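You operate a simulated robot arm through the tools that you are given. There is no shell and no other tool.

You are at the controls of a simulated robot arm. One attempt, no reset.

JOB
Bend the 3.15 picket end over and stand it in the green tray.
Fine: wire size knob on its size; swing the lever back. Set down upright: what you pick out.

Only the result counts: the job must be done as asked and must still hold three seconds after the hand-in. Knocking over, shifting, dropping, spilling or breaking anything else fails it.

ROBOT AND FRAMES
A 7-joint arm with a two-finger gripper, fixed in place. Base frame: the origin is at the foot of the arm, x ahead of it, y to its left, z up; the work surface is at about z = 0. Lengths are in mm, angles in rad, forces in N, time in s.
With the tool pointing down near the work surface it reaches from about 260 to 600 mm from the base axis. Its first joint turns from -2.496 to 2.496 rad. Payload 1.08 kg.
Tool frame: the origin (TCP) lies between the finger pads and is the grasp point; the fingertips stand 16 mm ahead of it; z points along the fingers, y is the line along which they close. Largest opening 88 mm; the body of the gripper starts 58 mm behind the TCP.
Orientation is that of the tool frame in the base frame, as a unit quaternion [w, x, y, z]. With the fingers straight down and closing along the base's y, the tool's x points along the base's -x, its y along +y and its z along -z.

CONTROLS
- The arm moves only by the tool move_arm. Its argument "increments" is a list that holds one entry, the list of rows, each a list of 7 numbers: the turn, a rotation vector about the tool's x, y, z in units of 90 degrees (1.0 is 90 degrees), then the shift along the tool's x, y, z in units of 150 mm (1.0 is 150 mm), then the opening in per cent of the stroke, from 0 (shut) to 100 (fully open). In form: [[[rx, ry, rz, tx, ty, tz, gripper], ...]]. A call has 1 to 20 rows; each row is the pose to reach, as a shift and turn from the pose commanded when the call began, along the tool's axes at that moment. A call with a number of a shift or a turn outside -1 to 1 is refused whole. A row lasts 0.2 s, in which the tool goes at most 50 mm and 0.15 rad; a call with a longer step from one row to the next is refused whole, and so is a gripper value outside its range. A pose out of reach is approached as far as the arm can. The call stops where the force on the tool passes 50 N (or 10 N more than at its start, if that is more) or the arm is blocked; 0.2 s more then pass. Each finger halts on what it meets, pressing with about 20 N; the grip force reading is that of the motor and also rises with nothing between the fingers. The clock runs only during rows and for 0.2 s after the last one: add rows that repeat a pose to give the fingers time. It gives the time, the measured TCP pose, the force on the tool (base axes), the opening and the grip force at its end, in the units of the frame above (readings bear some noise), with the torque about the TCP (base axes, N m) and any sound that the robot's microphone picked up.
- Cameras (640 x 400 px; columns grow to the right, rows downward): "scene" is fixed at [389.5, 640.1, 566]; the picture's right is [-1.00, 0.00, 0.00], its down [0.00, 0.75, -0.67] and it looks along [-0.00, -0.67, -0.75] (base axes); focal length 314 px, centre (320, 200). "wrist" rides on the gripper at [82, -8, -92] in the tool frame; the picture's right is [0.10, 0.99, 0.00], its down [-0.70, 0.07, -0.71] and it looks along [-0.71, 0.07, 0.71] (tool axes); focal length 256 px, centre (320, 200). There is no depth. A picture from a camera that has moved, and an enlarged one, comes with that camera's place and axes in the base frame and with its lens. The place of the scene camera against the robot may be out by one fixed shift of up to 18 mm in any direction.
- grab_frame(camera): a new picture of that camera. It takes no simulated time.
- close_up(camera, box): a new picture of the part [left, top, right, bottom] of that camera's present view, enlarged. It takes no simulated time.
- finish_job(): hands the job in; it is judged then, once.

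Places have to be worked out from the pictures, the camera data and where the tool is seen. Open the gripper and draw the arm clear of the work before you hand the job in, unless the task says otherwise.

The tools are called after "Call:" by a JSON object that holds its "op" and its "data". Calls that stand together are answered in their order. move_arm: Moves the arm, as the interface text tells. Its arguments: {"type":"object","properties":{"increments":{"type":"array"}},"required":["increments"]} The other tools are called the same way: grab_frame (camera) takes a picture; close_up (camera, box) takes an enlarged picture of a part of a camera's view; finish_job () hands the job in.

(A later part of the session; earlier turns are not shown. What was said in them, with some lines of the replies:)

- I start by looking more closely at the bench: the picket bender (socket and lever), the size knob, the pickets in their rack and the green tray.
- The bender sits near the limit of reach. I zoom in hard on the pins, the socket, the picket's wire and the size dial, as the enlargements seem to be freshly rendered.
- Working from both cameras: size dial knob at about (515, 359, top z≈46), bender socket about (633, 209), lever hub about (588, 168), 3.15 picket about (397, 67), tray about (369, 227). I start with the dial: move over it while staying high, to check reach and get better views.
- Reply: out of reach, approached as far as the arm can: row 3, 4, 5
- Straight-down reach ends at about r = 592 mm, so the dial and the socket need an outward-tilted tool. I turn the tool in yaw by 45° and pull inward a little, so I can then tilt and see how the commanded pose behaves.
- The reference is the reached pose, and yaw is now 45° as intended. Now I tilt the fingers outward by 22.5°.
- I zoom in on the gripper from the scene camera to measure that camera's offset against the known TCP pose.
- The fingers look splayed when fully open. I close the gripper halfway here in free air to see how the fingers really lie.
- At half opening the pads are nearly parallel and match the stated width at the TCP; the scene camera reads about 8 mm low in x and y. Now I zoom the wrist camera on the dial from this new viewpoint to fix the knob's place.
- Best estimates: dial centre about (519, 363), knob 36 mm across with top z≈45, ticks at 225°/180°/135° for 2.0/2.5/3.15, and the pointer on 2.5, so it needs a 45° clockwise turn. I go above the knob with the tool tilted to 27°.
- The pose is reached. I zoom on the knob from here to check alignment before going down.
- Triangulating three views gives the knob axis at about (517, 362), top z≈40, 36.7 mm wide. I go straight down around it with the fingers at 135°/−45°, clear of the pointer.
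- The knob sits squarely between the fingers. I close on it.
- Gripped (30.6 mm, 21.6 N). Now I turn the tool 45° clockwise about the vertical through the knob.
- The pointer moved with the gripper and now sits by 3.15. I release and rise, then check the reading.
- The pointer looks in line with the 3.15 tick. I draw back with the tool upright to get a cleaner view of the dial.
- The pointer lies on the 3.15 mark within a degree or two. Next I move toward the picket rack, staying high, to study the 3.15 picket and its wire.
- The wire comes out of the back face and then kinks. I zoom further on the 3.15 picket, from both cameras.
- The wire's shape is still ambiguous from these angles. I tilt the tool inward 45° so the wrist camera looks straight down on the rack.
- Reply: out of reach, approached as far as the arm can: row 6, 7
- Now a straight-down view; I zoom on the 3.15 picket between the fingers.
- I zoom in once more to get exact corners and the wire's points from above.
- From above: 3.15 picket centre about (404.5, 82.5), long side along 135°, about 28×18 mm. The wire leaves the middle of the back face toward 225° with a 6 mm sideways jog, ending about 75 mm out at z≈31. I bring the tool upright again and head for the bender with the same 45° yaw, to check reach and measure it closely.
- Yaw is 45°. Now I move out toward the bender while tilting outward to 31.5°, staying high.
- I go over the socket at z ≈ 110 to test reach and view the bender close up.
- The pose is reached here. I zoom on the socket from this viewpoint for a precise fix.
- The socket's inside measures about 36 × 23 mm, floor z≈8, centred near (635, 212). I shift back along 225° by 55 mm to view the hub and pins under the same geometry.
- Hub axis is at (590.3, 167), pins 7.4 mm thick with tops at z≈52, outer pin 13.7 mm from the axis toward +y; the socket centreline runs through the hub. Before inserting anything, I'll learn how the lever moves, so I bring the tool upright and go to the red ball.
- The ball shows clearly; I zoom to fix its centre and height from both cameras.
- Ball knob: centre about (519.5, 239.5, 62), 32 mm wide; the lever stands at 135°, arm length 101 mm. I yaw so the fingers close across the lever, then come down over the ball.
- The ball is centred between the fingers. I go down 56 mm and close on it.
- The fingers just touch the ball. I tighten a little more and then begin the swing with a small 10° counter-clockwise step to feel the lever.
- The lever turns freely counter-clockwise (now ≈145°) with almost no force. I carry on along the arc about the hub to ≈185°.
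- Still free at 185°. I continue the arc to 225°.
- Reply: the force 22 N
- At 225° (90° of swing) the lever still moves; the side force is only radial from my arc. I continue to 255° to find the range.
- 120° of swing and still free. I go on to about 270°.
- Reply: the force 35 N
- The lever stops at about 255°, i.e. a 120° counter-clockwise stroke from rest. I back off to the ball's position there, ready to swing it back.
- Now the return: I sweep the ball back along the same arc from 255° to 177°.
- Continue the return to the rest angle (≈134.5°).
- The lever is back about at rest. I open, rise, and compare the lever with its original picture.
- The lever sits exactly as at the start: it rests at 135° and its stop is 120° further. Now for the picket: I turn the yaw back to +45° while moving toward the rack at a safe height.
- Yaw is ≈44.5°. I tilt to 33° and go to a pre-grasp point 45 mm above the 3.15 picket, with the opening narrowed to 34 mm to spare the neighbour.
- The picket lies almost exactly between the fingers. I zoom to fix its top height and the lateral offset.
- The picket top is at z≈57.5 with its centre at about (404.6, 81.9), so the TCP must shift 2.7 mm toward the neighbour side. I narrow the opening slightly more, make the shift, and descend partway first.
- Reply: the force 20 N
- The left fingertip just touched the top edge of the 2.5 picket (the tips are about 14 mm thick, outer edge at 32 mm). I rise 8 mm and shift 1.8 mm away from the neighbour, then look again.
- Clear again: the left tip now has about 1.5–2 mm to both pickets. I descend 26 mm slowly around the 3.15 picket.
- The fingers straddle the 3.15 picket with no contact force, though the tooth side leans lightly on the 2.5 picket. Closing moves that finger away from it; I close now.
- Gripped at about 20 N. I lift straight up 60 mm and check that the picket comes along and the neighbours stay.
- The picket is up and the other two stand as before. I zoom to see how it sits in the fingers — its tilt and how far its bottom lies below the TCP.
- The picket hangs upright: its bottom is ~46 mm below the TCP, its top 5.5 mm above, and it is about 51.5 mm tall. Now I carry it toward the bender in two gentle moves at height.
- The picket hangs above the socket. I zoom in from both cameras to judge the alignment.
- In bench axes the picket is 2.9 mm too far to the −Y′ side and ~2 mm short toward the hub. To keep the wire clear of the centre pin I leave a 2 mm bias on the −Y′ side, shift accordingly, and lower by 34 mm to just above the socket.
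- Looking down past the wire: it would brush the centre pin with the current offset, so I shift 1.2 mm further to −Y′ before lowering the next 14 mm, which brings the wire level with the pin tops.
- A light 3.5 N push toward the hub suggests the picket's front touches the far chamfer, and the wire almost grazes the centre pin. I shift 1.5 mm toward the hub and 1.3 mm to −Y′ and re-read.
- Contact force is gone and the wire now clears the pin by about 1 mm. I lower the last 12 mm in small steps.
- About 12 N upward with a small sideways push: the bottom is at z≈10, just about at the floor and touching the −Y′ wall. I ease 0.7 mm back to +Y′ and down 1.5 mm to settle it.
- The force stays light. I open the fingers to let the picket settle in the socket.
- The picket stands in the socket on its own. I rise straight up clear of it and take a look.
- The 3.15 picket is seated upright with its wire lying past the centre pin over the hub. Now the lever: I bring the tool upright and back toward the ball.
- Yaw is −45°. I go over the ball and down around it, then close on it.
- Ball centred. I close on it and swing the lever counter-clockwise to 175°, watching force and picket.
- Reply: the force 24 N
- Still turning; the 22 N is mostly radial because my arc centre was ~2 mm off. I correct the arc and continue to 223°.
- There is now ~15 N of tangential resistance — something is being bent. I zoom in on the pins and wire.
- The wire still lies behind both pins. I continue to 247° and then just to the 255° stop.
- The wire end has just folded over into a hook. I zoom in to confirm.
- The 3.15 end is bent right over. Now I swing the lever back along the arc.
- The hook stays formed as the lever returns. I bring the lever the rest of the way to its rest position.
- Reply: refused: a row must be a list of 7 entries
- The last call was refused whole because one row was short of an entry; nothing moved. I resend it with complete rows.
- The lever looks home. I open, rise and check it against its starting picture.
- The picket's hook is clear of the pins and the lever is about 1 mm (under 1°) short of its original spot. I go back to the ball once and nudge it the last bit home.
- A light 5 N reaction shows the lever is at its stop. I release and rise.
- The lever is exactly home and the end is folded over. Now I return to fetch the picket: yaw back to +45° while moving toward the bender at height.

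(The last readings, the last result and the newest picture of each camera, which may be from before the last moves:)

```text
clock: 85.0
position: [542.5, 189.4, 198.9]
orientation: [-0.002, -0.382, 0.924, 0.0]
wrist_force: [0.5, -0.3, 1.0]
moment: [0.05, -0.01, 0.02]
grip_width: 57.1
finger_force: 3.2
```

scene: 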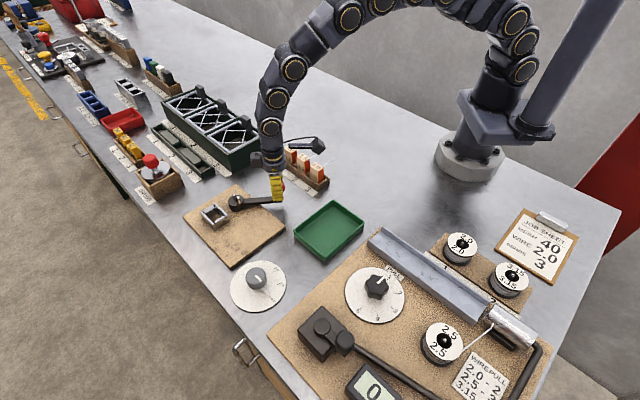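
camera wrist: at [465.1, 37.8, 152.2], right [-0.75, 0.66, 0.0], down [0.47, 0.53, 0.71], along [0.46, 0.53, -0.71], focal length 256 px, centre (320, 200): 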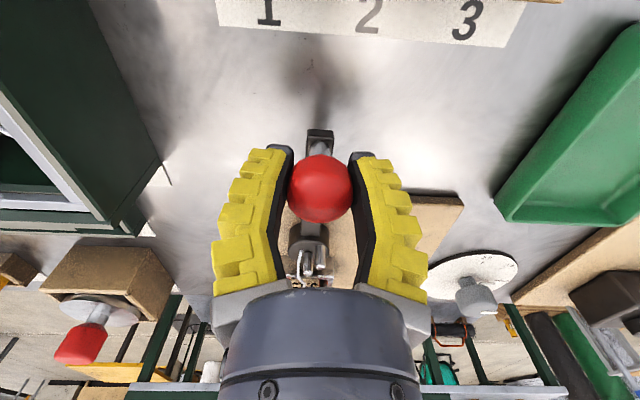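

Yaw is 45°. I tilt outward 33° again and go above the picket.

Call:
{"op": "move_arm", "data": {"increments": [[[0, -0.074, 0, -0.09, -0.06, 0.04, 60], [0, -0.148, 0, -0.19, -0.127, 0.1, 60], [0, -0.222, 0, -0.3, -0.2, 0.2, 60], [0, -0.296, 0, -0.41, -0.273, 0.31, 60], [0, -0.37, 0, -0.514, -0.343, 0.427, 55], [0, -0.37, 0, -0.514, -0.343, 0.427, 50]]]}}

Call:
{"op": "grab_frame", "data": {"camera": "wrist"}}

Call:
{"op": "close_up", "data": {"camera": "wrist", "box": [230, 0, 420, 140]}}

Call:
{"op": "close_up", "data": {"camera": "scene", "box": [190, 150, 260, 220]}}

```text
clock: 86.4
position: [632.9, 207.9, 133.0]
orientation: [0.265, -0.366, 0.885, 0.109]
wrist_force: [-0.3, 0.1, -0.2]
moment: [-0.03, 0.01, -0.02]
grip_width: 48.6
finger_force: 3.3
```

```text
taken
camera wrist: at [555.2, 118.4, 164.2], right [-0.76, 0.64, -0.06], down [0.09, 0.19, 0.98], along [0.64, 0.74, -0.2], focal length 256 px, centre (320, 200)
```

wrist: 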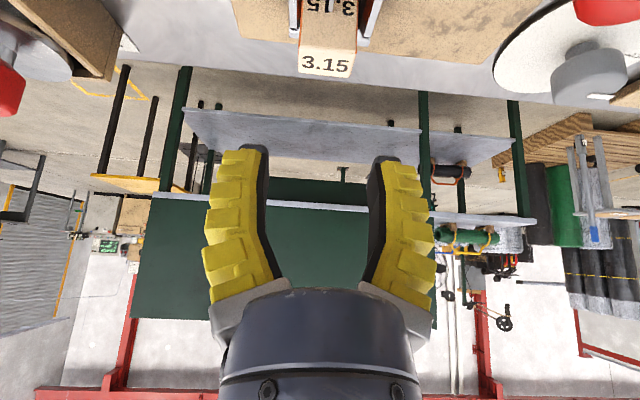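

```text
2.86 times, centred on (325, 70) of wrist
camera zoom: at [555.2, 118.4, 164.2], right [-0.76, 0.64, -0.06], down [0.09, 0.19, 0.98], along [0.64, 0.74, -0.2], focal length 731 px, centre (306, 571)
```

zoom: 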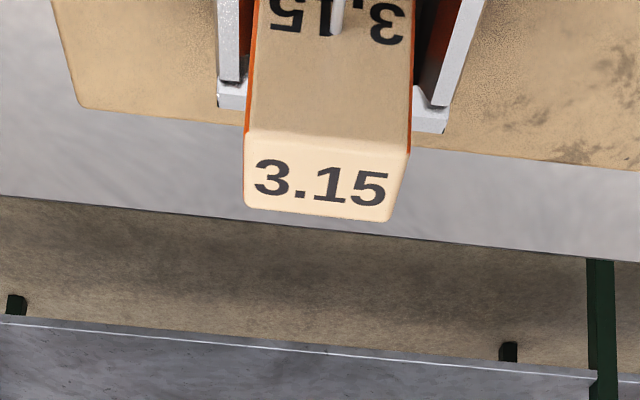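

```text
5.71 times, centred on (225, 185) of scene
camera zoom: at [389.5, 640.1, 566.0], right [-1.0, 0.0, 0.0], down [0.0, 0.75, -0.67], along [0.0, -0.67, -0.75], focal length 1797 px, centre (863, 286)
```

zoom: 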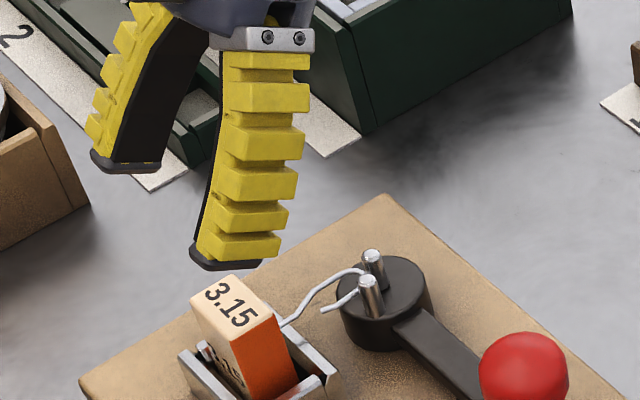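

The picket still stands at X′≈598.6, Y′≈−301, laterally in line with the gripper. I go straight down around it to the same grip height.

Call:
{"op": "move_arm", "data": {"increments": [[[0, 0, 0, 0.054, -0.002, 0.087, 48], [0, 0, 0, 0.109, -0.002, 0.174, 45], [0, 0, 0, 0.163, -0.002, 0.26, 42], [0, 0, 0, 0.218, -0.002, 0.347, 42], [0, 0, 0, 0.272, -0.002, 0.434, 42], [0, 0, 0, 0.272, -0.002, 0.434, 42]]]}}

Call:
{"op": "close_up", "data": {"camera": "wrist", "box": [200, 0, 440, 240]}}

Call:
{"op": "close_up", "data": {"camera": "scene", "box": [200, 175, 260, 230]}}

```text
clock: 87.8
position: [634.8, 209.6, 56.8]
orientation: [0.264, -0.366, 0.885, 0.11]
wrist_force: [-0.7, 0.9, -0.4]
moment: [0.02, 0.03, 0.01]
grip_width: 41.9
finger_force: 3.4
```

```text
1.67 times, centred on (320, 120) of wrist
camera zoom: at [556.5, 120.7, 89.1], right [-0.76, 0.64, -0.06], down [0.09, 0.19, 0.98], along [0.64, 0.74, -0.2], focal length 427 px, centre (320, 333)
```

zoom: 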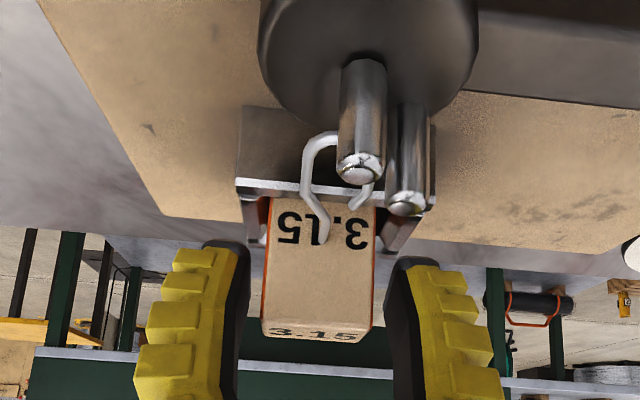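

```text
7.27 times, centred on (230, 202) of scene
camera zoom: at [389.5, 640.1, 566.0], right [-1.0, 0.0, 0.0], down [0.0, 0.75, -0.67], along [0.0, -0.67, -0.75], focal length 2287 px, centre (974, 182)
```

zoom: 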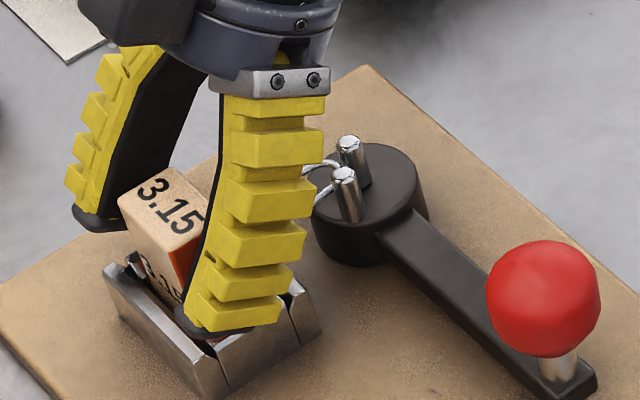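

The picket is between the fingers; its hook lies free on the socket side of the pins. I close and lift straight up.

Call:
{"op": "move_arm", "data": {"increments": [[[0, 0, 0, 0, 0, 0, 34], [0, 0, 0, 0, 0, 0, 27], [0, 0, 0, 0, 0, 0, 18], [0, 0, 0, 0, 0, 0, 18], [0, 0, 0, 0, 0, 0, 18]]]}}

Call:
{"op": "close_up", "data": {"camera": "wrist", "box": [200, 0, 440, 240]}}

```text
clock: 89.0
position: [635.9, 208.8, 58.1]
orientation: [0.267, -0.366, 0.885, 0.109]
wrist_force: [1.7, -0.4, 5.0]
moment: [0.05, 0.0, -0.02]
grip_width: 21.4
finger_force: 19.7
```

```text
1.67 times, centred on (320, 120) of wrist
camera zoom: at [556.8, 120.8, 89.7], right [-0.76, 0.64, -0.06], down [0.09, 0.19, 0.98], along [0.64, 0.74, -0.2], focal length 427 px, centre (320, 333)
```

zoom: 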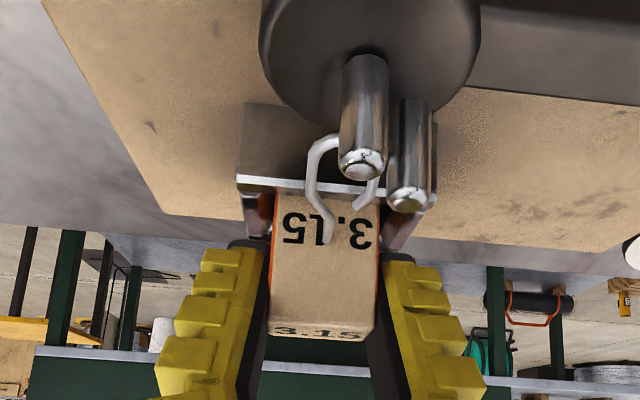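

Gripped. I lift 80 mm straight up.

Call:
{"op": "move_arm", "data": {"increments": [[[0, 0, 0, -0.02, 0, -0.03, 18], [0, 0, 0, -0.05, 0, -0.076, 18], [0, 0, 0, -0.1, 0, -0.152, 18], [0, 0, 0, -0.15, 0, -0.228, 18], [0, 0, 0, -0.2, 0, -0.304, 18], [0, 0, 0, -0.25, 0, -0.381, 18], [0, 0, 0, -0.293, 0, -0.446, 18], [0, 0, 0, -0.293, 0, -0.446, 18]]]}}

Call:
{"op": "grab_frame", "data": {"camera": "wrist"}}

Call:
{"op": "close_up", "data": {"camera": "scene", "box": [190, 150, 290, 240]}}

```text
clock: 90.8
position: [632.2, 209.8, 138.2]
orientation: [0.265, -0.364, 0.886, 0.109]
wrist_force: [-0.2, -0.4, -0.3]
moment: [0.01, 0.01, 0.01]
grip_width: 21.4
finger_force: 19.8
```

```text
taken
camera wrist: at [553.9, 120.8, 168.9], right [-0.76, 0.64, -0.06], down [0.09, 0.19, 0.98], along [0.64, 0.74, -0.2], focal length 256 px, centre (320, 200)
```

wrist: 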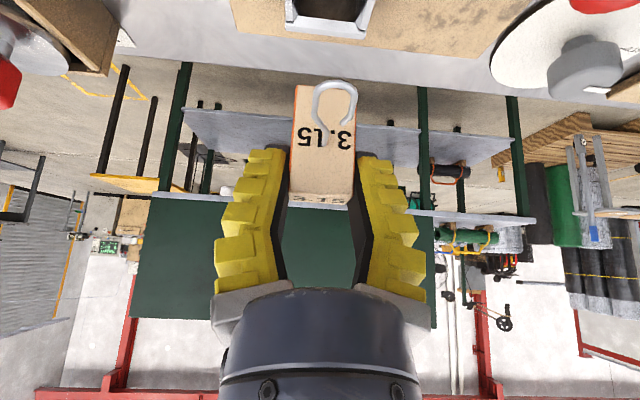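

```text
4.44 times, centred on (240, 195) of scene
camera zoom: at [389.5, 640.1, 566.0], right [-1.0, 0.0, 0.0], down [0.0, 0.75, -0.67], along [0.0, -0.67, -0.75], focal length 1397 px, centre (676, 222)
```

zoom: 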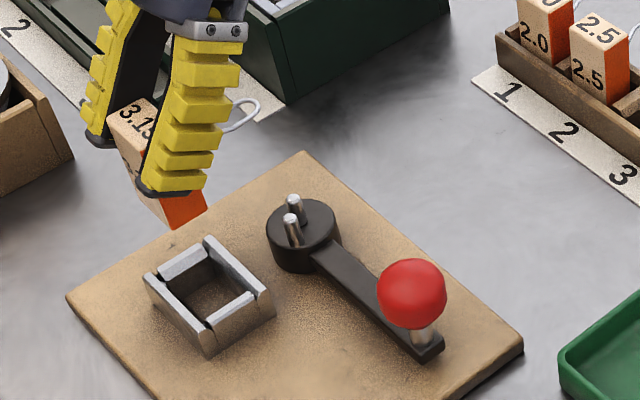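

The picket comes out cleanly with its end folded over, and the lever has stayed put. Now I carry it over to the green tray (centre ≈ (377, 239), long side along 45°), rising 25 mm to pass the ball.

Call:
{"op": "move_arm", "data": {"increments": [[[0, 0, 0, 0.0, 0.0, -0.1, 18], [0, 0, 0, 0.067, 0.133, -0.164, 18], [0, 0, 0, 0.135, 0.266, -0.228, 18], [0, 0, 0, 0.202, 0.4, -0.292, 18], [0, 0, 0, 0.27, 0.533, -0.356, 18], [0, 0, 0, 0.337, 0.666, -0.42, 18], [0, 0, 0, 0.337, 0.666, -0.42, 18]]]}}

Call:
{"op": "move_arm", "data": {"increments": [[[0, 0, 0, 0.071, 0.111, -0.047, 18], [0, 0, 0, 0.143, 0.222, -0.094, 18], [0, 0, 0, 0.214, 0.333, -0.14, 18], [0, 0, 0, 0.285, 0.444, -0.187, 18], [0, 0, 0, 0.357, 0.555, -0.234, 18], [0, 0, 0, 0.428, 0.666, -0.281, 18], [0, 0, 0, 0.428, 0.666, -0.281, 18]]]}}

Call:
{"op": "grab_frame", "data": {"camera": "wrist"}}

Call:
{"op": "grab_frame", "data": {"camera": "scene"}}

```text
clock: 92.4
position: [509.7, 225.3, 161.4]
orientation: [0.265, -0.366, 0.885, 0.109]
wrist_force: [-0.4, -0.2, -0.4]
moment: [0.03, 0.0, 0.01]
grip_width: 21.6
finger_force: 20.2
```

```text
clock: 94.0
position: [384.7, 241.1, 162.3]
orientation: [0.265, -0.367, 0.885, 0.11]
wrist_force: [-0.1, 0.0, -0.9]
moment: [0.04, 0.04, -0.02]
grip_width: 21.6
finger_force: 20.2
```

```text
taken
camera wrist: at [305.6, 152.3, 194.3], right [-0.76, 0.64, -0.06], down [0.09, 0.19, 0.98], along [0.64, 0.74, -0.2], focal length 256 px, centre (320, 200)
```

wrist: 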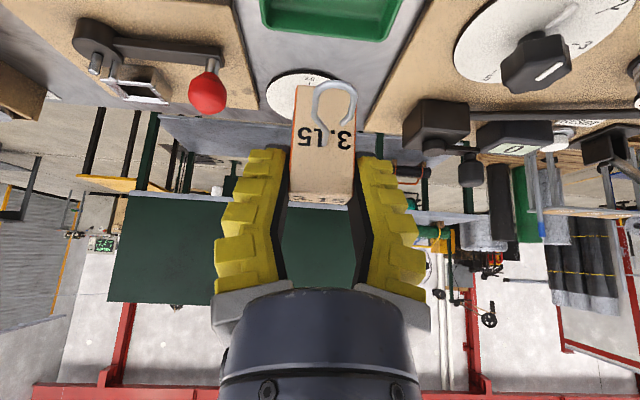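

```text
taken
```

scene: 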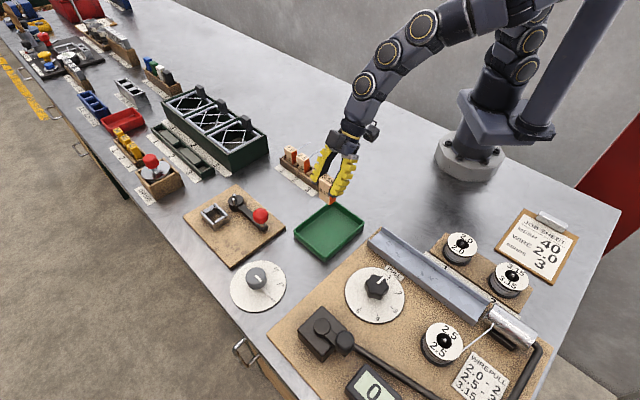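

The picket hangs over the tray. I lower it 95 mm to just above the tray floor and check its place.

Call:
{"op": "move_arm", "data": {"increments": [[[0, 0, 0, 0.05, 0, 0.076, 18], [0, 0, 0, 0.1, 0, 0.152, 18], [0, 0, 0, 0.15, 0, 0.228, 18], [0, 0, 0, 0.2, 0, 0.304, 18], [0, 0, 0, 0.25, 0, 0.381, 18], [0, 0, 0, 0.3, 0, 0.457, 18], [0, 0, 0, 0.348, 0, 0.53, 18], [0, 0, 0, 0.348, 0, 0.53, 18]]]}}

Call:
{"op": "grab_frame", "data": {"camera": "wrist"}}

Call:
{"op": "close_up", "data": {"camera": "scene", "box": [270, 150, 390, 270]}}

```text
clock: 95.8
position: [384.6, 240.0, 67.5]
orientation: [0.264, -0.365, 0.886, 0.109]
wrist_force: [0.4, -0.4, -0.6]
moment: [-0.01, 0.0, 0.04]
grip_width: 21.6
finger_force: 19.8
```

```text
taken
camera wrist: at [306.4, 152.3, 98.5], right [-0.76, 0.64, -0.06], down [0.09, 0.19, 0.98], along [0.64, 0.74, -0.2], focal length 256 px, centre (320, 200)
```

wrist: 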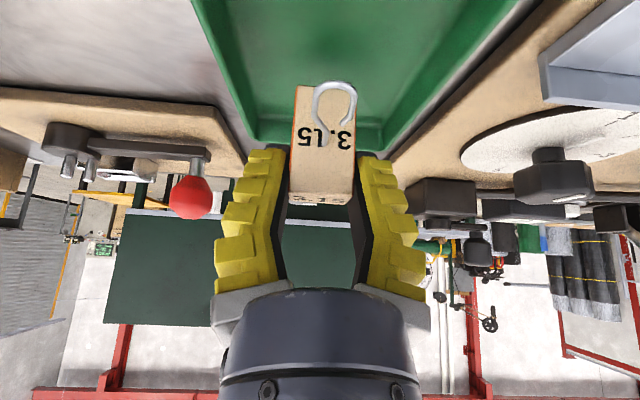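

```text
3.33 times, centred on (330, 210) of scene
camera zoom: at [389.5, 640.1, 566.0], right [-1.0, 0.0, 0.0], down [0.0, 0.75, -0.67], along [0.0, -0.67, -0.75], focal length 1048 px, centre (287, 167)
```

zoom: 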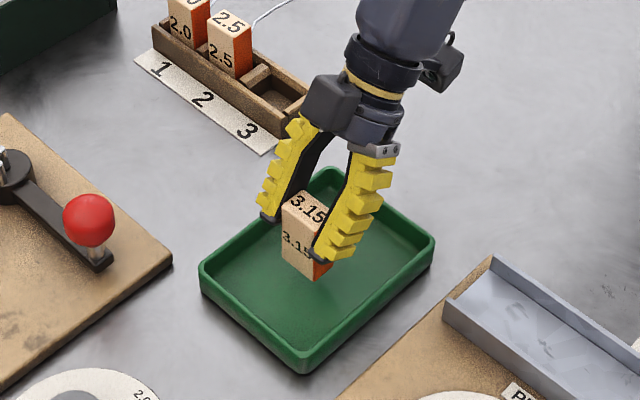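

The picket is inside the tray walls, about 17 mm above the floor. I lower it 12 mm in small steps.

Call:
{"op": "move_arm", "data": {"increments": [[[0, 0, 0, 0.018, 0, 0.028, 18], [0, 0, 0, 0.033, 0, 0.05, 18], [0, 0, 0, 0.044, 0, 0.067, 18], [0, 0, 0, 0.044, 0, 0.067, 18]]]}}

Call:
{"op": "close_up", "data": {"camera": "scene", "box": [300, 190, 360, 250]}}

Call:
{"op": "close_up", "data": {"camera": "wrist", "box": [220, 0, 420, 200]}}

```text
clock: 96.8
position: [385.0, 241.7, 55.2]
orientation: [0.265, -0.366, 0.886, 0.109]
wrist_force: [0.4, -0.8, -0.2]
moment: [0.05, -0.01, -0.01]
grip_width: 21.1
finger_force: 20.0
```

```text
6.67 times, centred on (330, 220) of scene
camera zoom: at [389.5, 640.1, 566.0], right [-1.0, 0.0, 0.0], down [0.0, 0.75, -0.67], along [0.0, -0.67, -0.75], focal length 2096 px, centre (253, 67)
```

zoom: 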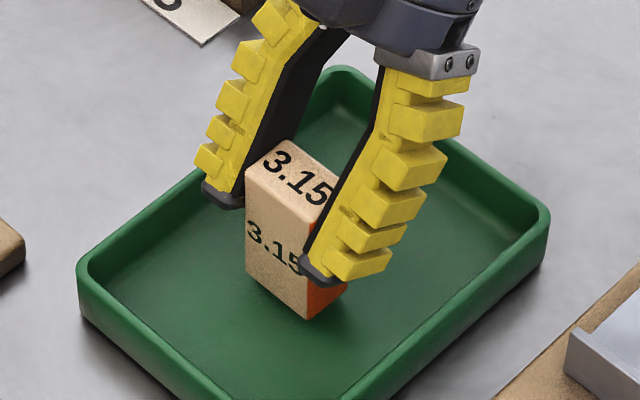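

```text
2.00 times, centred on (320, 100) of wrist
camera zoom: at [306.0, 152.9, 86.4], right [-0.76, 0.64, -0.06], down [0.09, 0.19, 0.98], along [0.64, 0.74, -0.2], focal length 512 px, centre (320, 400)
```

zoom: 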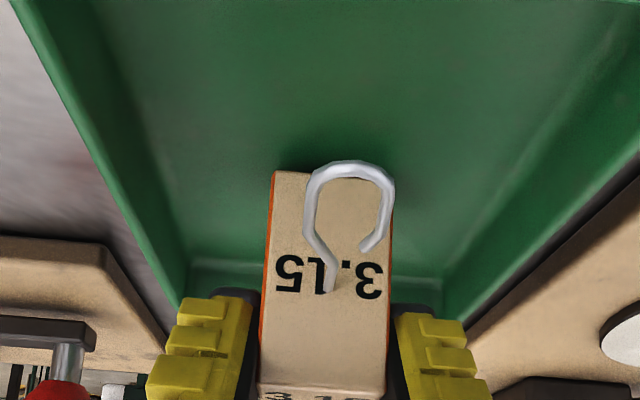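

Not yet touching; a small gap and shadow remain. I lower another 3 mm.

Call:
{"op": "move_arm", "data": {"increments": [[[0, 0, 0, 0.0037, 0, 0.0056, 18], [0, 0, 0, 0.0073, 0, 0.0111, 18], [0, 0, 0, 0.011, 0, 0.0167, 18], [0, 0, 0, 0.011, 0, 0.0167, 18]]]}}

Call:
{"op": "close_up", "data": {"camera": "scene", "box": [310, 200, 350, 240]}}

```text
clock: 97.8
position: [385.0, 242.2, 53.0]
orientation: [0.266, -0.366, 0.885, 0.109]
wrist_force: [0.4, -0.3, -0.4]
moment: [0.01, 0.0, 0.0]
grip_width: 21.3
finger_force: 19.2
```

```text
10.00 times, centred on (330, 220) of scene
camera zoom: at [389.5, 640.1, 566.0], right [-1.0, 0.0, 0.0], down [0.0, 0.75, -0.67], along [0.0, -0.67, -0.75], focal length 3144 px, centre (220, 0)
```

zoom: 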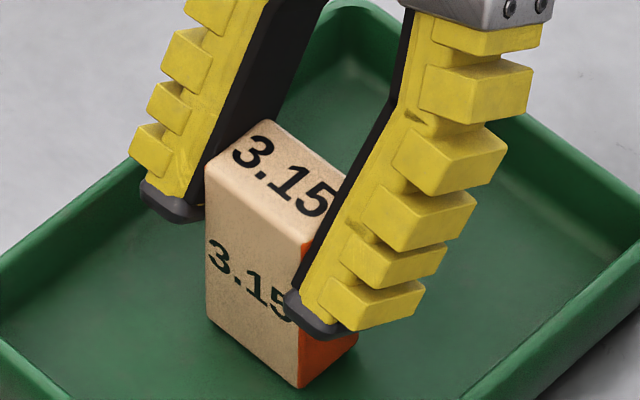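

Still no contact force. I go down 2 mm more in half-millimetre-scale steps.

Call:
{"op": "move_arm", "data": {"increments": [[[0, 0, 0, 0.0037, 0, 0.0056, 18], [0, 0, 0, 0.0073, 0, 0.0111, 18], [0, 0, 0, 0.0073, 0, 0.0111, 18]]]}}

Call:
{"op": "close_up", "data": {"camera": "scene", "box": [310, 200, 350, 240]}}

```text
clock: 98.6
position: [385.1, 243.2, 51.3]
orientation: [0.266, -0.365, 0.885, 0.11]
wrist_force: [-1.2, -1.2, 7.2]
moment: [-0.07, 0.07, 0.03]
grip_width: 21.6
finger_force: 20.0
```

```text
10.00 times, centred on (330, 220) of scene
camera zoom: at [389.5, 640.1, 566.0], right [-1.0, 0.0, 0.0], down [0.0, 0.75, -0.67], along [0.0, -0.67, -0.75], focal length 3144 px, centre (220, 0)
```

zoom: 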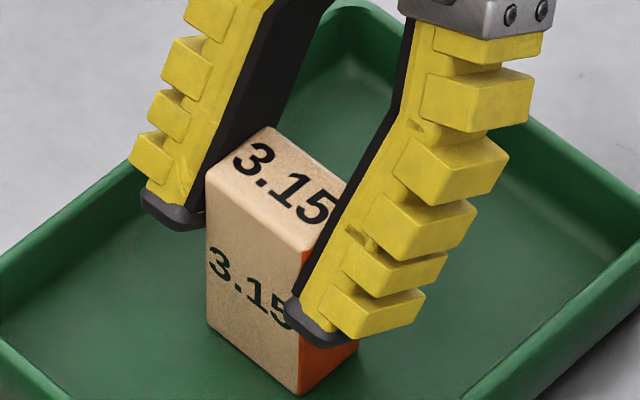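

Contact at 7 N: the picket stands on the tray floor. I open the fingers slowly.

Call:
{"op": "move_arm", "data": {"increments": [[[0, 0, 0, 0, 0, 0, 21], [0, 0, 0, 0, 0, 0, 24], [0, 0, 0, 0, 0, 0, 27], [0, 0, 0, 0, 0, 0, 30], [0, 0, 0, 0, 0, 0, 34], [0, 0, 0, 0, 0, 0, 38], [0, 0, 0, 0, 0, 0, 40], [0, 0, 0, 0, 0, 0, 40]]]}}

Call:
{"op": "close_up", "data": {"camera": "scene", "box": [300, 190, 360, 250]}}

Call:
{"op": "close_up", "data": {"camera": "wrist", "box": [200, 0, 440, 240]}}

```text
clock: 100.4
position: [384.0, 242.9, 51.2]
orientation: [0.264, -0.366, 0.885, 0.11]
wrist_force: [-0.4, 0.1, 0.6]
moment: [-0.02, 0.03, 0.05]
grip_width: 39.7
finger_force: 3.2
```

```text
6.67 times, centred on (330, 220) of scene
camera zoom: at [389.5, 640.1, 566.0], right [-1.0, 0.0, 0.0], down [0.0, 0.75, -0.67], along [0.0, -0.67, -0.75], focal length 2096 px, centre (253, 67)
```

zoom: 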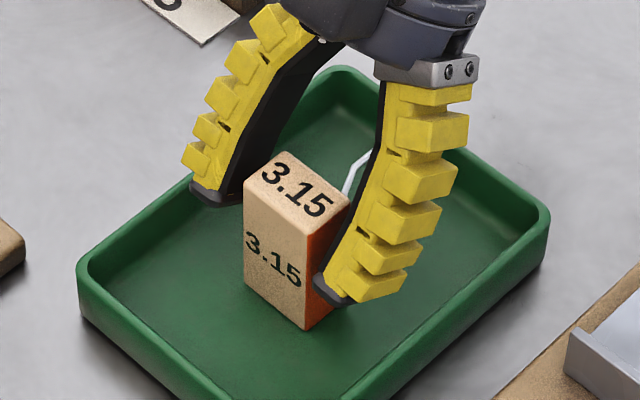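

```text
1.67 times, centred on (320, 120) of wrist
camera zoom: at [306.1, 153.8, 81.5], right [-0.76, 0.64, -0.06], down [0.09, 0.19, 0.98], along [0.64, 0.74, -0.2], focal length 427 px, centre (320, 333)
```

zoom: 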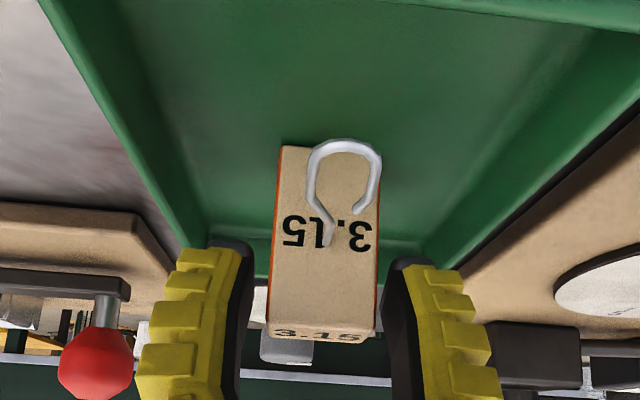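

The picket stands free and upright in the tray. I rise straight up 110 mm.

Call:
{"op": "move_arm", "data": {"increments": [[[0, 0, 0, -0.03, 0, -0.045, 40], [0, 0, 0, -0.06, 0, -0.091, 40], [0, 0, 0, -0.12, 0, -0.182, 40], [0, 0, 0, -0.18, 0, -0.274, 40], [0, 0, 0, -0.25, 0, -0.381, 40], [0, 0, 0, -0.33, 0, -0.502, 40], [0, 0, 0, -0.4, 0, -0.61, 40], [0, 0, 0, -0.4, 0, -0.61, 40]]]}}

Call:
{"op": "grab_frame", "data": {"camera": "scene"}}

Call:
{"op": "close_up", "data": {"camera": "scene", "box": [260, 120, 380, 260]}}

```text
clock: 102.2
position: [384.5, 241.9, 160.8]
orientation: [0.264, -0.365, 0.886, 0.109]
wrist_force: [-0.2, -0.2, -0.9]
moment: [-0.02, 0.0, 0.0]
grip_width: 40.0
finger_force: 3.4
```

```text
taken
```

scene: 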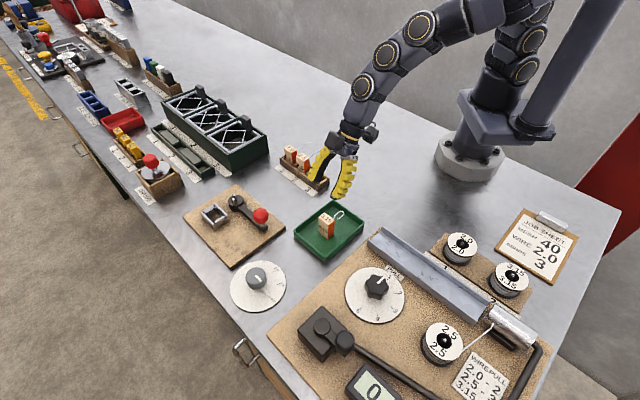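

```text
2.86 times, centred on (320, 190) of scene
camera zoom: at [389.5, 640.1, 566.0], right [-1.0, 0.0, 0.0], down [0.0, 0.75, -0.67], along [0.0, -0.67, -0.75], focal length 898 px, centre (320, 229)
```

zoom: 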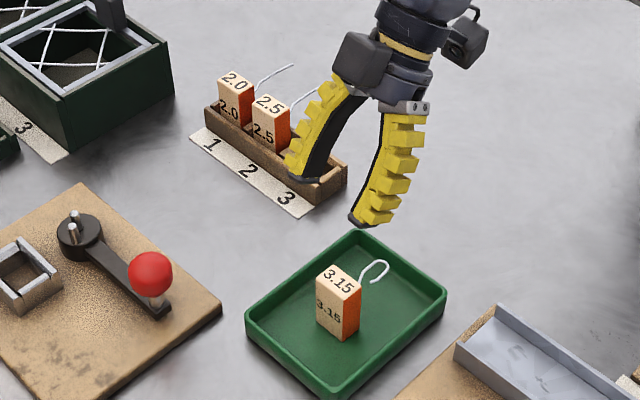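

The picket stands upright in the tray with its end bent over. I raise the arm well clear and bring the tool upright.

Call:
{"op": "move_arm", "data": {"increments": [[[0, 0.06, 0, -0.06, 0, -0.1, 60], [0, 0.12, 0, -0.13, 0, -0.2, 60], [0, 0.18, 0, -0.2, 0, -0.3, 60], [0, 0.24, 0, -0.27, 0, -0.41, 60], [0, 0.3, 0, -0.33, 0, -0.5, 60], [0, 0.37, 0, -0.36, 0, -0.56, 60], [0, 0.37, 0, -0.36, 0, -0.56, 60]]]}}

Call:
{"op": "close_up", "data": {"camera": "scene", "box": [260, 130, 350, 200]}}

Call:
{"op": "close_up", "data": {"camera": "scene", "box": [180, 180, 300, 260]}}

Call:
{"op": "close_up", "data": {"camera": "scene", "box": [225, 255, 290, 315]}}

Call:
{"op": "close_up", "data": {"camera": "scene", "box": [290, 195, 370, 265]}}

```text
clock: 103.8
position: [385.6, 241.8, 261.5]
orientation: [-0.001, -0.382, 0.924, 0.0]
wrist_force: [0.5, -0.5, 0.0]
moment: [0.01, -0.03, 0.0]
grip_width: 57.0
finger_force: 3.5
```

```text
5.71 times, centred on (305, 165) of scene
camera zoom: at [389.5, 640.1, 566.0], right [-1.0, 0.0, 0.0], down [0.0, 0.75, -0.67], along [0.0, -0.67, -0.75], focal length 1797 px, centre (406, 400)
```

zoom: 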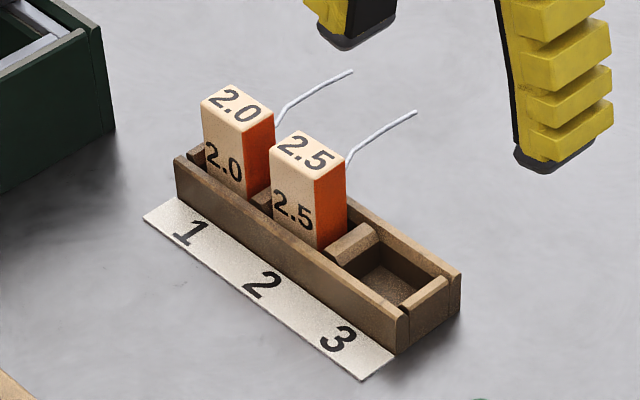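

```text
5.00 times, centred on (240, 220) of scene
camera zoom: at [389.5, 640.1, 566.0], right [-1.0, 0.0, 0.0], down [0.0, 0.75, -0.67], along [0.0, -0.67, -0.75], focal length 1572 px, centre (720, 100)
```

zoom: 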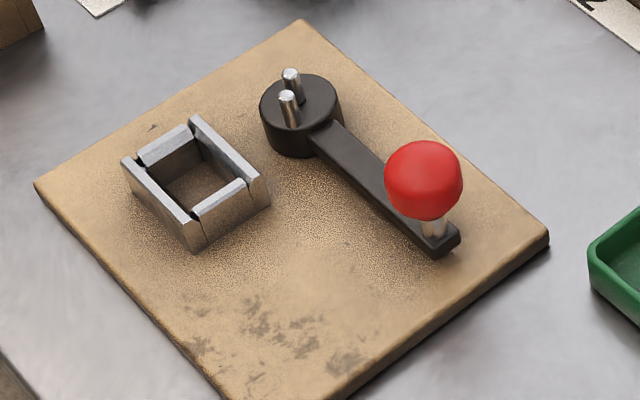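

```text
6.67 times, centred on (258, 285) of scene
camera zoom: at [389.5, 640.1, 566.0], right [-1.0, 0.0, 0.0], down [0.0, 0.75, -0.67], along [0.0, -0.67, -0.75], focal length 2096 px, centre (737, -367)
```

zoom: 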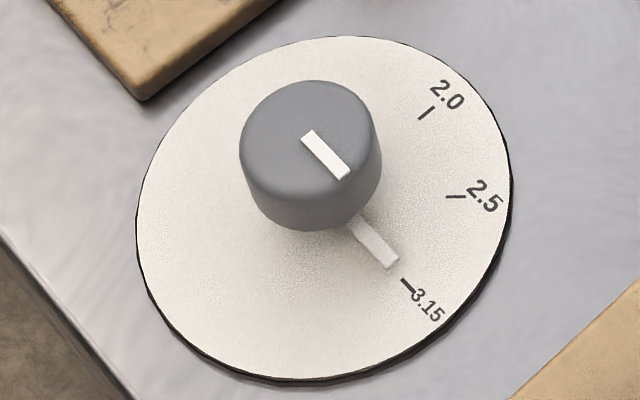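

```text
5.71 times, centred on (330, 230) of scene
camera zoom: at [389.5, 640.1, 566.0], right [-1.0, 0.0, 0.0], down [0.0, 0.75, -0.67], along [0.0, -0.67, -0.75], focal length 1797 px, centre (263, 29)
```

zoom: 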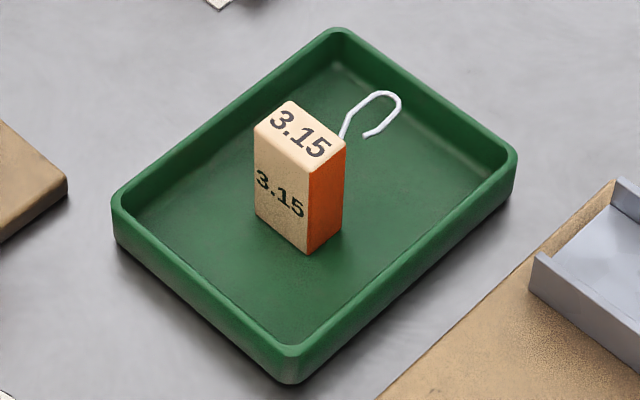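

Everything reads well: dial pointer on 3.15, lever home, bender empty, other pickets in their slots, 3.15 picket upright in the tray with its end folded over. I draw the arm further back and up with the gripper open before handing in.

Call:
{"op": "move_arm", "data": {"increments": [[[0, 0, 0, 0.13, 0, -0.1, 80], [0, 0, 0, 0.26, 0, -0.2, 100], [0, 0, 0, 0.4, 0, -0.3, 100], [0, 0, 0, 0.4, 0, -0.3, 100], [0, 0, 0, 0.4, 0, -0.3, 100]]]}}

Call:
{"op": "grab_frame", "data": {"camera": "scene"}}

Call:
{"op": "close_up", "data": {"camera": "wrist", "box": [200, 0, 460, 160]}}

```text
clock: 105.0
position: [342.2, 200.6, 306.8]
orientation: [0.0, -0.382, 0.924, 0.001]
wrist_force: [0.1, -0.4, 0.4]
moment: [0.0, 0.01, -0.02]
grip_width: 88.1
finger_force: 0.1
```

```text
taken
```

scene: 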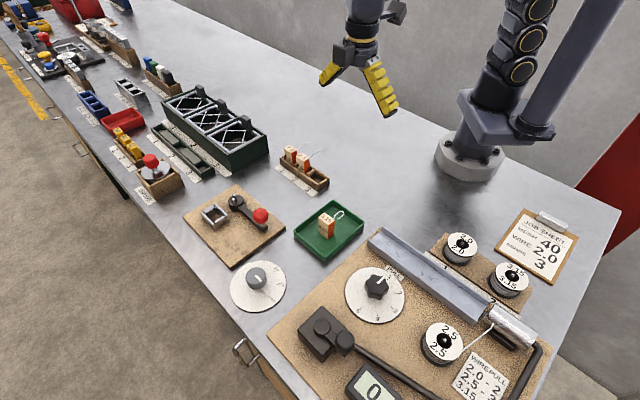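

```text
2.46 times, centred on (330, 80) of wrist
camera zoom: at [290.3, 137.7, 398.0], right [-0.77, 0.63, 0.0], down [0.45, 0.55, 0.71], along [0.45, 0.55, -0.71], focal length 630 px, centre (295, 495)
```

zoom: 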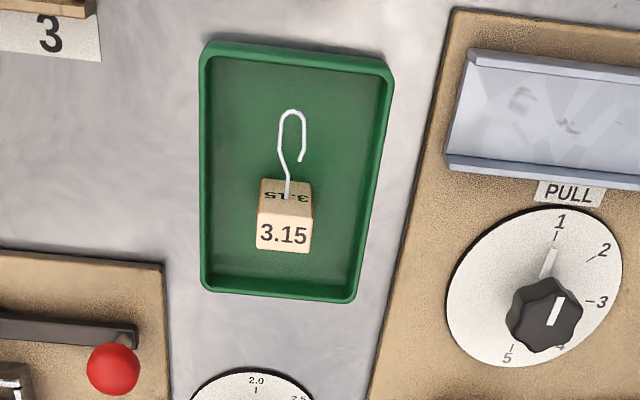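

The picket stands squarely in the tray. One last look at the size dial from this angle before handing in.

Call:
{"op": "close_up", "data": {"camera": "wrist", "box": [270, 140, 350, 200]}}

```text
6.67 times, centred on (310, 170) of wrist
camera zoom: at [290.3, 137.7, 398.0], right [-0.77, 0.63, 0.0], down [0.45, 0.55, 0.71], along [0.45, 0.55, -0.71], focal length 1707 px, centre (387, 400)
```

zoom: 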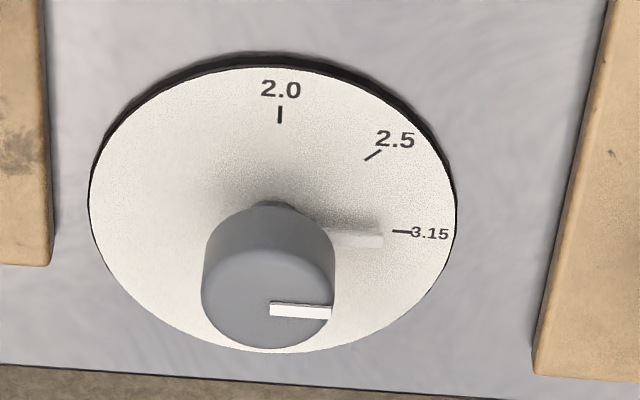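

The pointer lies right along the 3.15 tick, the lever is home, the picket stands upright in the green tray with its end bent over, and the arm is clear. I hand the job in.

Call:
{"op": "finish_job", "data": {}}

```text
The job is handed in.
```

The 3.15 picket's end is bent over and the picket is standing upright in the green tray. I've handed the job in and haven't seen the verdict.

- **Size knob:** I turned it from 2.5 to 3.15, and the last close-up showed the pointer along the 3.15 tick.
- **Lever:** I swung it about 112° of its roughly 120° travel, and the wire end folded into a hook. I then swung it back against its rest stop, where it matched its starting picture. I had also swung it once empty beforehand to find its range.
- **Arm:** It is raised and drawn back with the gripper open.

**Possible problem:** while I was reaching for the 3.15 picket, a fingertip touched the 2.5 picket beside it. That picket slid about 2 mm inside its slot. It is still upright and seated, but the brief said not to shift anything else, and I left it because nudging it back risked disturbing the 2.0 picket.
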